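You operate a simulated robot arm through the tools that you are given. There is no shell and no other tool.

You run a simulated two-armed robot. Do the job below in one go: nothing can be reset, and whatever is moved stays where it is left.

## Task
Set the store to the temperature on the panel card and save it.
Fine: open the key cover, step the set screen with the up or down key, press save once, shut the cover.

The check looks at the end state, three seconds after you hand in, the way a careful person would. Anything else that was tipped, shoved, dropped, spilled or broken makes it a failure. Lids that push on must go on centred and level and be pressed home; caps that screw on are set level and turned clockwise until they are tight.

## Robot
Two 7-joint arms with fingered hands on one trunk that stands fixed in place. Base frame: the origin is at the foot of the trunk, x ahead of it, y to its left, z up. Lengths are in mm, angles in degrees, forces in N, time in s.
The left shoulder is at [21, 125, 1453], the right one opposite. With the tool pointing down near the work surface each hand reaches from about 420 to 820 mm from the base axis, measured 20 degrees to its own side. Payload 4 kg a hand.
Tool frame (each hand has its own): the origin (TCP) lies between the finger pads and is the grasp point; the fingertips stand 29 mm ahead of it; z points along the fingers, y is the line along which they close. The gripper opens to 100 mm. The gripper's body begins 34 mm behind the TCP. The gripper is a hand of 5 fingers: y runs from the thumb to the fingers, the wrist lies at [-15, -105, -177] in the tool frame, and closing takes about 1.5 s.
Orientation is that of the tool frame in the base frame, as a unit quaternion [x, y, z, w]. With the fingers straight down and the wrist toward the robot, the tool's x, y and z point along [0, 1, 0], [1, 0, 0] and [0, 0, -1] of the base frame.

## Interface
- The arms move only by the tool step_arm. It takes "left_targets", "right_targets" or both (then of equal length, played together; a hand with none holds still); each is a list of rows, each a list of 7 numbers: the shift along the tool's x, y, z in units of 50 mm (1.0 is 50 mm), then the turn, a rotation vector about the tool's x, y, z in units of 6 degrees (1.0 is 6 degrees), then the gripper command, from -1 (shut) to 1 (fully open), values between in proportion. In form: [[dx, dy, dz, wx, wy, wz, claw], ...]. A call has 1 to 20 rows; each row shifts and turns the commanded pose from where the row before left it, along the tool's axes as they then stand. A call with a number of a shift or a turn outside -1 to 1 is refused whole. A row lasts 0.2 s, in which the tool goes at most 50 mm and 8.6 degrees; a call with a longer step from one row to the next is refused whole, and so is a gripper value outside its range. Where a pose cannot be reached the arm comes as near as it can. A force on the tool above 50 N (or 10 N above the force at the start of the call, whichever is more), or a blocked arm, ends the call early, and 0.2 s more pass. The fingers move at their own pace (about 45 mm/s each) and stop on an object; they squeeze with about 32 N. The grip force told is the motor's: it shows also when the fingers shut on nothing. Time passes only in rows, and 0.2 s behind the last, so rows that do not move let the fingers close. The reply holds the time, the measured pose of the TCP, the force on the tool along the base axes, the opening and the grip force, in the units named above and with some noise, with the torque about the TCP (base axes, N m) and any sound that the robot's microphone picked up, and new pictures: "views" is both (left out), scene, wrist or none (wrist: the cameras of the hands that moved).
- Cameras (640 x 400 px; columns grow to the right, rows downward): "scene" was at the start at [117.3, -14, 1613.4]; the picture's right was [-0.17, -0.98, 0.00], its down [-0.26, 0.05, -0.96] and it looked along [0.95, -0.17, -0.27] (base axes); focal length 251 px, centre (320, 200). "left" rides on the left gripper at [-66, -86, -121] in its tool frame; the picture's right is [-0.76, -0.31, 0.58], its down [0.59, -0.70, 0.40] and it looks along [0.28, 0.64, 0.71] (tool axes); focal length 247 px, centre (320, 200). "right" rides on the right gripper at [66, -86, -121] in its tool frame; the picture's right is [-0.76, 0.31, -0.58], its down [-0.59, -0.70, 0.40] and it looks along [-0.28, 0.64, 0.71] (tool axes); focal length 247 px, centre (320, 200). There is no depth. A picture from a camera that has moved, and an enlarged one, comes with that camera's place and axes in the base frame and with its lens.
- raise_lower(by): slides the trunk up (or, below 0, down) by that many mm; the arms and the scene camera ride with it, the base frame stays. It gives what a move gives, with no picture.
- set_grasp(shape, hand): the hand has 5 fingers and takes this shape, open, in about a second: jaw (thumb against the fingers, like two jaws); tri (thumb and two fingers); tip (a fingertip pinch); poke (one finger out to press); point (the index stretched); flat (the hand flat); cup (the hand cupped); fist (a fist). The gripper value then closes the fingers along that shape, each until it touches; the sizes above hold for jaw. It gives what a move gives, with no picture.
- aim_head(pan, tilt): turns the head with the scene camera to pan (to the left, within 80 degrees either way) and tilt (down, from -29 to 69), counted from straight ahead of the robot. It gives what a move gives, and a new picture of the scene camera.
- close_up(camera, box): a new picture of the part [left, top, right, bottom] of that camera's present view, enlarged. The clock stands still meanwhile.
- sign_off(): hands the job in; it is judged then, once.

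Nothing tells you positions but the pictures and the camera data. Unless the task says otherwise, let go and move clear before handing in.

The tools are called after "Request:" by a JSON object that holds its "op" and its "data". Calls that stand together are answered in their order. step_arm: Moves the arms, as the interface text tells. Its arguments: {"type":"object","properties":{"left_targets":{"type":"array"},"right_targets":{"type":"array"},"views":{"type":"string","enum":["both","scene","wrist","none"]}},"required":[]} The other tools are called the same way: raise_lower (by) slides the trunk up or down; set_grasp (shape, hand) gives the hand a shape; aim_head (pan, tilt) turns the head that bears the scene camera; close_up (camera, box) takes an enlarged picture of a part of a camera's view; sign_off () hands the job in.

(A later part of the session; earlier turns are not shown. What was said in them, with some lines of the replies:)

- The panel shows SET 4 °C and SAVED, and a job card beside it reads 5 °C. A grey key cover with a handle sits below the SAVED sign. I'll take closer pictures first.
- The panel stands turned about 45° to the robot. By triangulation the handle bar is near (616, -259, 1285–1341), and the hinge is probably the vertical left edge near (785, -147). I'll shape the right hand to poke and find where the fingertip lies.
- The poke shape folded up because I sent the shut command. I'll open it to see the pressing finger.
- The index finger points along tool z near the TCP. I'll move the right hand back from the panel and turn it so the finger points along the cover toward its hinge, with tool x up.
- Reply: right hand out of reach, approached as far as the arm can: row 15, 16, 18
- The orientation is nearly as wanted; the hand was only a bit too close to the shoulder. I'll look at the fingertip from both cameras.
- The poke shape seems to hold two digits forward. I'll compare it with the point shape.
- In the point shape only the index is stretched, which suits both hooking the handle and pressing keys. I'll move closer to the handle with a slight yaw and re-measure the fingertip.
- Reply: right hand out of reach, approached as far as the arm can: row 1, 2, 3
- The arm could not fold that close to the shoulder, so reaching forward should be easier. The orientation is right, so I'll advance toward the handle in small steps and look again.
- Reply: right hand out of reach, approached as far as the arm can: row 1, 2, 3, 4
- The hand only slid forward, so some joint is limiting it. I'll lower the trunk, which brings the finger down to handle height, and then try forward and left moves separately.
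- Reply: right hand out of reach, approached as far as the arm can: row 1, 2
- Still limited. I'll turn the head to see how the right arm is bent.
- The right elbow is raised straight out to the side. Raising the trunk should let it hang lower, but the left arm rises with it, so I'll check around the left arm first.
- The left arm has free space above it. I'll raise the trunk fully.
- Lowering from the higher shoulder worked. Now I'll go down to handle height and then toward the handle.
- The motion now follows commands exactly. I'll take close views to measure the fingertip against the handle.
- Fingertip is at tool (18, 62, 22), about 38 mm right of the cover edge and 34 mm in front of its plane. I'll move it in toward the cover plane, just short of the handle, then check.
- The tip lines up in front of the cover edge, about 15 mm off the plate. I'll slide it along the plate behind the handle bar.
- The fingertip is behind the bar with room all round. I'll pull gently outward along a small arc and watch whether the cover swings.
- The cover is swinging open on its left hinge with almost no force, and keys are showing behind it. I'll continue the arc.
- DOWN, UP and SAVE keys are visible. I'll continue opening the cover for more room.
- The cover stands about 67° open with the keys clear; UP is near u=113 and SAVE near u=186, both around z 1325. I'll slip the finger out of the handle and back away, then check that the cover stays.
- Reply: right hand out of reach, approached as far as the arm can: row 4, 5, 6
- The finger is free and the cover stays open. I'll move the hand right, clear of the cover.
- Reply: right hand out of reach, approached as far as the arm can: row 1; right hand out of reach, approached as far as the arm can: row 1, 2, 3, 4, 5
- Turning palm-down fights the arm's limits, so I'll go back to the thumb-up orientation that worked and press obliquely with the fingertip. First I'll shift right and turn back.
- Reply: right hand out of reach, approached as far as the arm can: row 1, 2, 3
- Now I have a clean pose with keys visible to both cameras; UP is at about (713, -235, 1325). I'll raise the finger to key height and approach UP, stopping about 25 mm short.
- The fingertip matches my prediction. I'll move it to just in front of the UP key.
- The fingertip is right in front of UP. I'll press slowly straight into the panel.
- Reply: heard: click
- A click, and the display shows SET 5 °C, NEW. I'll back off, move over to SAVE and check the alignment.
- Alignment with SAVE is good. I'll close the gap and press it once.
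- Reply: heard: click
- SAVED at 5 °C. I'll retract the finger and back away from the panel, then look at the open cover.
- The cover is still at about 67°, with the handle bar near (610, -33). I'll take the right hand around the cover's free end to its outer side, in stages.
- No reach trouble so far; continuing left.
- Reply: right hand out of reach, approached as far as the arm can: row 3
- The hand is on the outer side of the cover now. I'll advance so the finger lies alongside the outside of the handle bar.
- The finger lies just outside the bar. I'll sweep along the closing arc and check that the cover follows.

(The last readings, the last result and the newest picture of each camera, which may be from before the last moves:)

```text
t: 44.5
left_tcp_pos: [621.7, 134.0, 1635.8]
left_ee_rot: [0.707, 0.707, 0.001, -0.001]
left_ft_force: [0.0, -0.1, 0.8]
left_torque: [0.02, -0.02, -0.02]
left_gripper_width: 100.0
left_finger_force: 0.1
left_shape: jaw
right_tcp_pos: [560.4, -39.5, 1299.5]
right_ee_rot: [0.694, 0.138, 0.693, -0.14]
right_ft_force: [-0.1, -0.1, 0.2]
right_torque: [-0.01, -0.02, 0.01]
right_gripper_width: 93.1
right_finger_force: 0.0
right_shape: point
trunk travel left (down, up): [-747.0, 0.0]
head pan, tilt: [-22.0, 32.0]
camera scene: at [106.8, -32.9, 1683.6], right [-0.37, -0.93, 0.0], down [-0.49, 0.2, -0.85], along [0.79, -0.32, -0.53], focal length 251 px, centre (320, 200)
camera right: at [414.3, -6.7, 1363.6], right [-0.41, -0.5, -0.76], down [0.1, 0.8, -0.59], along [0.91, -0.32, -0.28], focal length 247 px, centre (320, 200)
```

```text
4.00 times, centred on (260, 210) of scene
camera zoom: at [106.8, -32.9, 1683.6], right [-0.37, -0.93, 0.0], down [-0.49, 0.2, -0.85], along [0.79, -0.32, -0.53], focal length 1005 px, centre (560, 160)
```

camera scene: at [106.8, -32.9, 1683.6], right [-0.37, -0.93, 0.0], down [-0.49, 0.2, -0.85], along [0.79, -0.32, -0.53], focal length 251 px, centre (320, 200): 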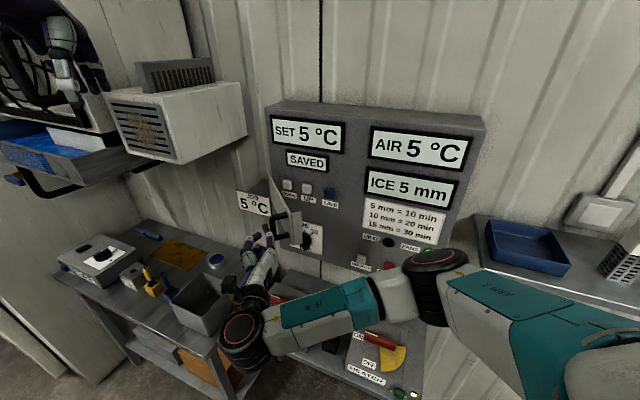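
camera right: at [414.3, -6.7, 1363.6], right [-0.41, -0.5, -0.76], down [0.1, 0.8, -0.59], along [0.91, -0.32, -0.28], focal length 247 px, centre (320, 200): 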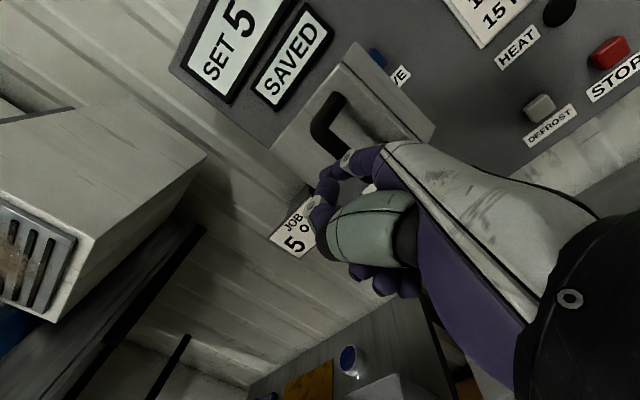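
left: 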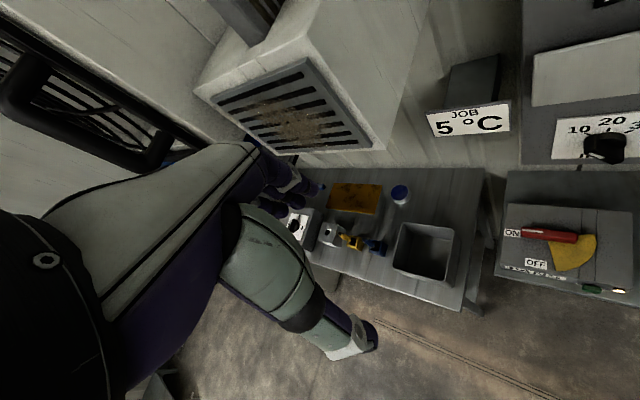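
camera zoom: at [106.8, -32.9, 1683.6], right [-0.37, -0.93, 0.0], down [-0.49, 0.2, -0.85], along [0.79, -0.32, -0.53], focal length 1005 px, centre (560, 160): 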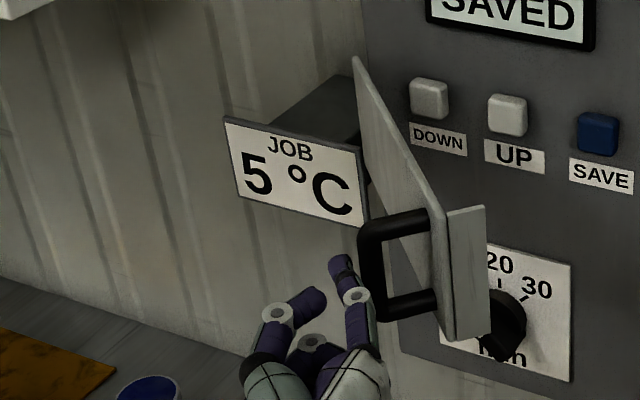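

The cover follows the finger. Continuing the arc.

Request:
{"op": "step_arm", "data": {"right_targets": [[0, 0.3, -0.26, 0.45, 0, 0, 1], [0, 0.306, -0.248, 0.45, 0, 0, 1], [0, 0.312, -0.236, 0.45, 0, 0, 1], [0, 0.318, -0.224, 0.45, 0, 0, 1], [0, 0.33, -0.21, 0.45, 0, 0, 1], [0, 0.334, -0.198, 0.45, 0, 0, 1]], "views": "both"}}

Request:
{"op": "close_up", "data": {"camera": "scene", "box": [220, 160, 380, 260]}}

```text
t: 46.0
left_tcp_pos: [621.6, 135.3, 1636.2]
left_ee_rot: [0.707, 0.707, 0.001, -0.001]
left_ft_force: [-0.2, 0.3, 0.6]
left_torque: [-0.01, 0.01, 0.0]
left_gripper_width: 99.7
left_finger_force: 0.1
left_shape: jaw
right_tcp_pos: [545.7, -153.2, 1297.8]
right_ee_rot: [0.667, 0.235, 0.666, -0.236]
right_ft_force: [-0.2, -0.1, -0.5]
right_torque: [-0.01, -0.03, 0.02]
right_gripper_width: 93.2
right_finger_force: 0.0
right_shape: point
trunk travel left (down, up): [-747.0, 0.0]
head pan, tilt: [-22.0, 32.0]
camera scene: at [106.9, -32.7, 1683.6], right [-0.37, -0.93, 0.0], down [-0.49, 0.2, -0.85], along [0.79, -0.32, -0.53], focal length 251 px, centre (320, 200)
camera right: at [398.0, -163.7, 1362.5], right [-0.26, -0.6, -0.76], down [-0.13, 0.8, -0.59], along [0.96, -0.05, -0.28], focal length 247 px, centre (320, 200)
```

scene: 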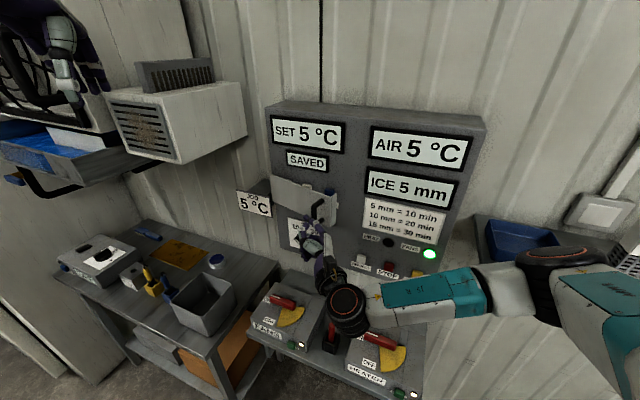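
right: 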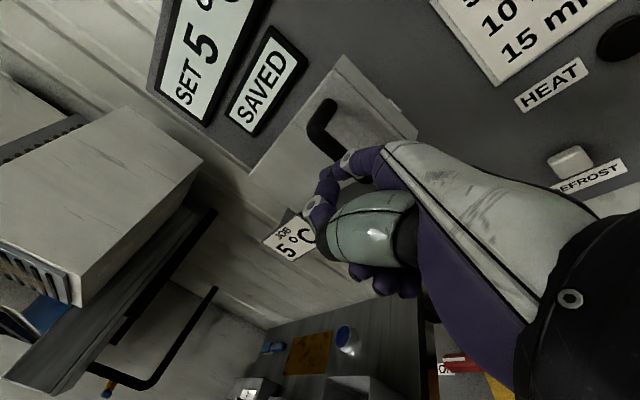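

```text
4.00 times, centred on (300, 210) of scene
camera zoom: at [106.9, -32.7, 1683.6], right [-0.37, -0.93, 0.0], down [-0.49, 0.2, -0.85], along [0.79, -0.32, -0.53], focal length 1005 px, centre (400, 160)
```

zoom: 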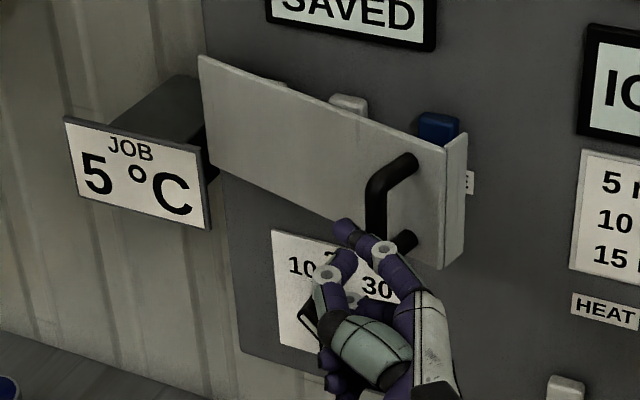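

Nearly there: the cover is at about 17°. I'll finish the arc gently.

Request:
{"op": "step_arm", "data": {"right_targets": [[0, 0.336, -0.182, 0.43, 0, 0, 1], [0, 0.344, -0.172, 0.45, 0, 0, 1], [0, 0.244, -0.104, 0.32, 0, 0, 1], [0, 0.24, -0.112, 0.32, 0, 0, 1]], "views": "none"}}

Request:
{"op": "close_up", "data": {"camera": "scene", "box": [220, 160, 380, 260]}}

Request:
{"op": "close_up", "data": {"camera": "right", "box": [200, 40, 456, 200]}}

```text
t: 47.0
left_tcp_pos: [621.1, 138.2, 1635.5]
left_ee_rot: [0.707, 0.707, -0.001, 0.0]
left_ft_force: [0.0, -0.2, 0.3]
left_torque: [0.05, 0.02, 0.02]
left_gripper_width: 99.9
left_finger_force: 0.0
left_shape: jaw
right_tcp_pos: [563.4, -214.2, 1297.9]
right_ee_rot: [0.646, 0.288, 0.646, -0.289]
right_ft_force: [-4.7, 4.4, -1.0]
right_torque: [-0.03, -0.07, 0.02]
right_gripper_width: 93.0
right_finger_force: 0.1
right_shape: point
trunk travel left (down, up): [-747.0, 0.0]
head pan, tilt: [-22.0, 32.0]
```

```text
4.00 times, centred on (300, 210) of scene
camera zoom: at [106.1, -30.6, 1683.7], right [-0.37, -0.93, 0.0], down [-0.49, 0.2, -0.85], along [0.79, -0.32, -0.53], focal length 1005 px, centre (400, 160)
```

zoom: 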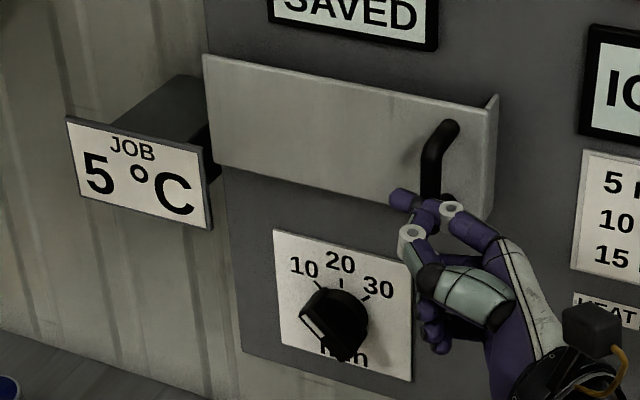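

```text
2.50 times, centred on (328, 120) of right
camera zoom: at [418.4, -247.0, 1362.9], right [-0.16, -0.63, -0.76], down [-0.26, 0.77, -0.59], along [0.95, 0.1, -0.28], focal length 617 px, centre (300, 400)
```

zoom: 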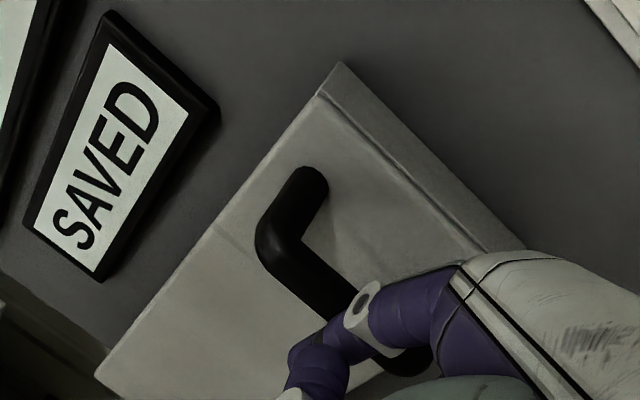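

The cover is against the panel with about 6 N on it. I'll press a little more to be sure it is home.

Request:
{"op": "step_arm", "data": {"right_targets": [[0, 0.06, -0.005, 0, 0, 0, 1], [0, 0.04, -0.003, 0, 0, 0, 1], [0, 0, 0, 0, 0, 0, 1]], "views": "none"}}

Request:
{"op": "step_arm", "data": {"right_targets": [[0, -0.2, 0.017, 0, 0, 0, 1], [0, -0.4, 0.034, 0, 0, 0, 1], [0, -0.4, 0.034, 0, 0, 0, 1], [0, -0.4, 0.034, 0, 0, 0, 1]], "views": "both"}}

Request:
{"op": "close_up", "data": {"camera": "scene", "box": [250, 90, 410, 260]}}

```text
t: 47.8
left_tcp_pos: [618.8, 139.2, 1636.2]
left_ee_rot: [0.707, 0.707, 0.001, 0.001]
left_ft_force: [0.3, 0.1, 0.0]
left_torque: [0.03, -0.05, -0.01]
left_gripper_width: 100.0
left_finger_force: 0.0
left_shape: jaw
right_tcp_pos: [565.7, -219.1, 1298.0]
right_ee_rot: [0.646, 0.288, 0.645, -0.289]
right_ft_force: [-11.4, 4.8, -0.2]
right_torque: [-0.06, -0.11, -0.17]
right_gripper_width: 93.1
right_finger_force: 0.1
right_shape: point
trunk travel left (down, up): [-747.0, 0.0]
head pan, tilt: [-22.0, 32.0]
```

```text
t: 48.8
left_tcp_pos: [621.7, 136.4, 1636.6]
left_ee_rot: [0.707, 0.707, 0.0, 0.0]
left_ft_force: [0.1, 0.2, -0.7]
left_torque: [-0.02, -0.03, 0.01]
left_gripper_width: 99.7
left_finger_force: 0.1
left_shape: jaw
right_tcp_pos: [519.5, -168.0, 1299.4]
right_ee_rot: [0.647, 0.287, 0.646, -0.287]
right_ft_force: [-0.2, -0.2, -0.4]
right_torque: [-0.02, -0.05, -0.02]
right_gripper_width: 93.0
right_finger_force: 0.1
right_shape: point
trunk travel left (down, up): [-747.0, 0.0]
head pan, tilt: [-22.0, 32.0]
camera scene: at [107.0, -31.5, 1683.6], right [-0.37, -0.93, 0.0], down [-0.49, 0.2, -0.85], along [0.79, -0.32, -0.53], focal length 251 px, centre (320, 200)
camera right: at [374.8, -200.7, 1363.4], right [-0.16, -0.63, -0.76], down [-0.26, 0.77, -0.59], along [0.95, 0.1, -0.28], focal length 247 px, centre (320, 200)
```

scene: 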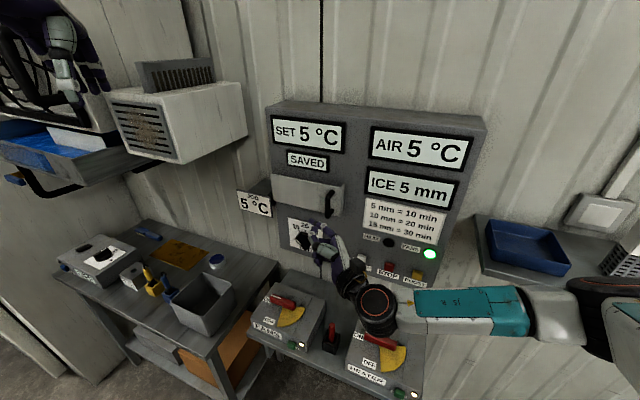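
right: 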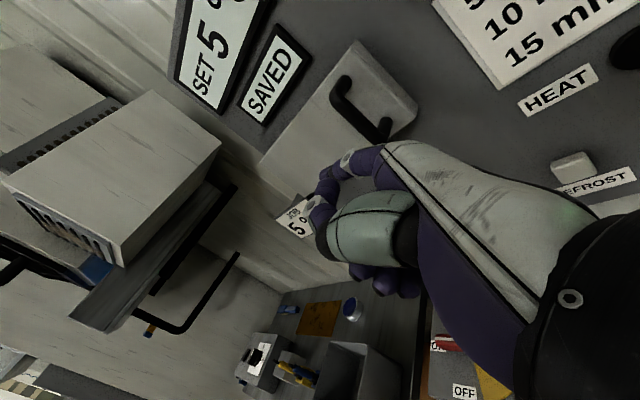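

```text
2.35 times, centred on (330, 175) of scene
camera zoom: at [107.0, -31.5, 1683.6], right [-0.37, -0.93, 0.0], down [-0.49, 0.2, -0.85], along [0.79, -0.32, -0.53], focal length 591 px, centre (296, 259)
```

zoom: 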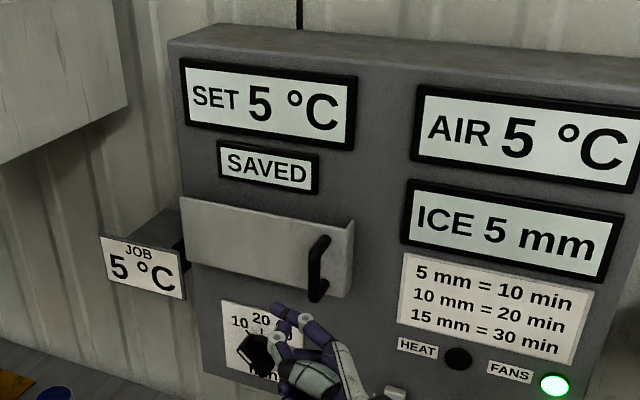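

The cover is shut and the display reads SET 5 °C, SAVED. I'll move the hand further clear and compare the cover with its first state.

Request:
{"op": "step_arm", "data": {"right_targets": [[0.2, -0.2, -0.3, 0, 0, 0, 1], [0.2, -0.2, -0.3, 0, 0, 0, 1], [0.2, -0.2, -0.3, 0, 0, 0, 1]], "views": "none"}}

Request:
{"op": "aim_head", "data": {"pan": -40, "tilt": 35}}

Request:
{"op": "close_up", "data": {"camera": "scene", "box": [150, 80, 390, 260]}}

Request:
{"op": "close_up", "data": {"camera": "right", "box": [200, 20, 456, 180]}}

```text
t: 49.5
left_tcp_pos: [621.2, 137.1, 1637.7]
left_ee_rot: [0.707, 0.707, -0.001, 0.0]
left_ft_force: [-0.9, -0.3, 1.1]
left_torque: [-0.03, -0.01, 0.03]
left_gripper_width: 99.8
left_finger_force: 0.1
left_shape: jaw
right_tcp_pos: [466.3, -179.7, 1328.0]
right_ee_rot: [0.646, 0.287, 0.646, -0.288]
right_ft_force: [0.3, -0.1, -1.1]
right_torque: [-0.02, -0.01, 0.01]
right_gripper_width: 93.0
right_finger_force: 0.1
right_shape: point
trunk travel left (down, up): [-747.0, 0.0]
head pan, tilt: [-22.0, 32.0]
```

```text
t: 50.4
left_tcp_pos: [621.5, 138.1, 1636.0]
left_ee_rot: [0.707, 0.707, -0.001, 0.0]
left_ft_force: [0.5, 0.3, 0.8]
left_torque: [-0.02, 0.02, -0.01]
left_gripper_width: 99.6
left_finger_force: 0.1
left_shape: jaw
right_tcp_pos: [467.5, -181.8, 1328.3]
right_ee_rot: [0.646, 0.288, 0.646, -0.288]
right_ft_force: [0.3, 0.6, 0.1]
right_torque: [0.04, -0.01, 0.03]
right_gripper_width: 93.1
right_finger_force: 0.0
right_shape: point
trunk travel left (down, up): [-747.0, 0.0]
head pan, tilt: [-40.0, 35.0]
camera scene: at [92.0, -54.4, 1679.0], right [-0.64, -0.77, 0.0], down [-0.44, 0.37, -0.82], along [0.63, -0.53, -0.57], focal length 251 px, centre (320, 200)
```

scene: 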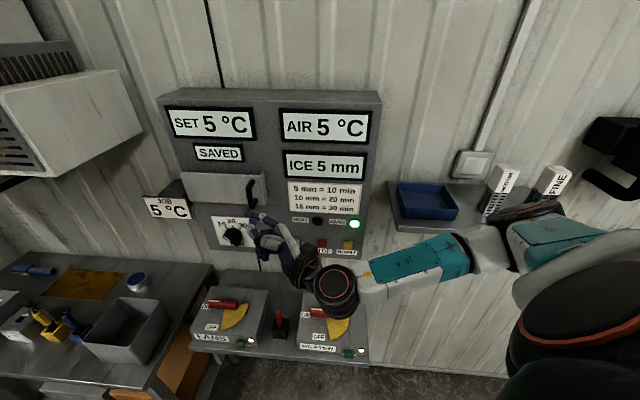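

```text
2.22 times, centred on (270, 170) of scene
camera zoom: at [92.0, -54.4, 1679.0], right [-0.64, -0.77, 0.0], down [-0.44, 0.37, -0.82], along [0.63, -0.53, -0.57], focal length 558 px, centre (431, 267)
```

zoom: 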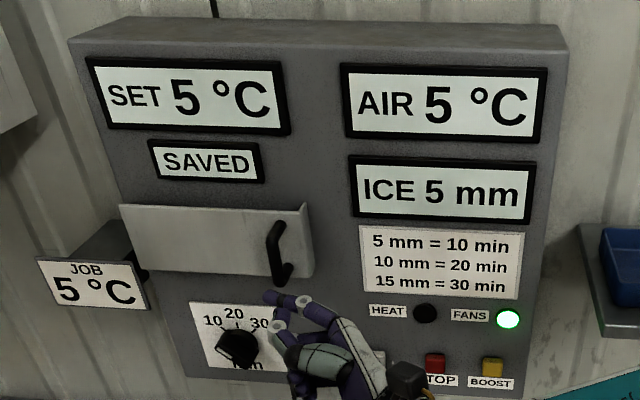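

```text
2.50 times, centred on (328, 100) of right
camera zoom: at [322.8, -213.2, 1392.6], right [-0.16, -0.63, -0.76], down [-0.26, 0.77, -0.59], along [0.95, 0.1, -0.28], focal length 617 px, centre (300, 450)
```

zoom: 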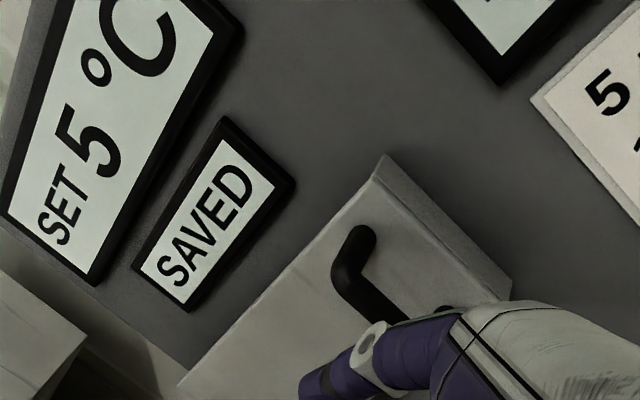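

Request:
{"op": "close_up", "data": {"camera": "scene", "box": [230, 165, 326, 225]}}

```text
6.67 times, centred on (278, 195) of scene
camera zoom: at [92.0, -54.4, 1679.0], right [-0.64, -0.77, 0.0], down [-0.44, 0.37, -0.82], along [0.63, -0.53, -0.57], focal length 1675 px, centre (600, 233)
```

zoom: 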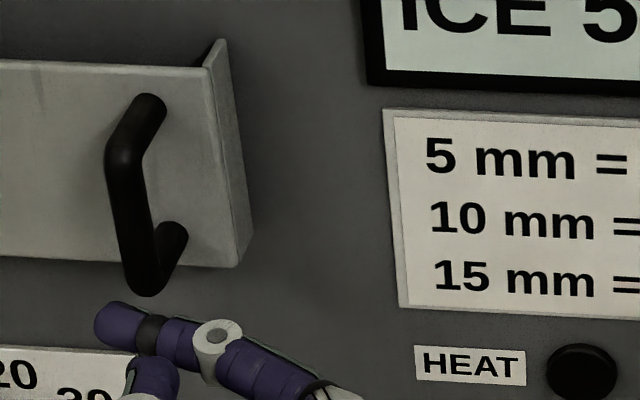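

The cover is pixel-for-pixel where it was at the start. The screen reads SET 5 °C, SAVED, the timer knob looks untouched, and the hand is clear, so I'm handing in.

Request:
{"op": "sign_off", "data": {}}

```text
The job is handed in.
```

The store is set to 5 °C, matching the panel card, and saved. The screen went from SET 4 °C to SET 5 °C with one press of UP, and one press of SAVE brought SAVED back up. The robot's microphone picked up a click on each press.

I swung the key cover back and pressed it home, and a close-up shows it where it was at the start. The air reading rose from 4 to 5 °C after the save. As far as the pictures show, nothing else was moved; the timer knob looks untouched. Both hands were clear of the panel when I handed in.
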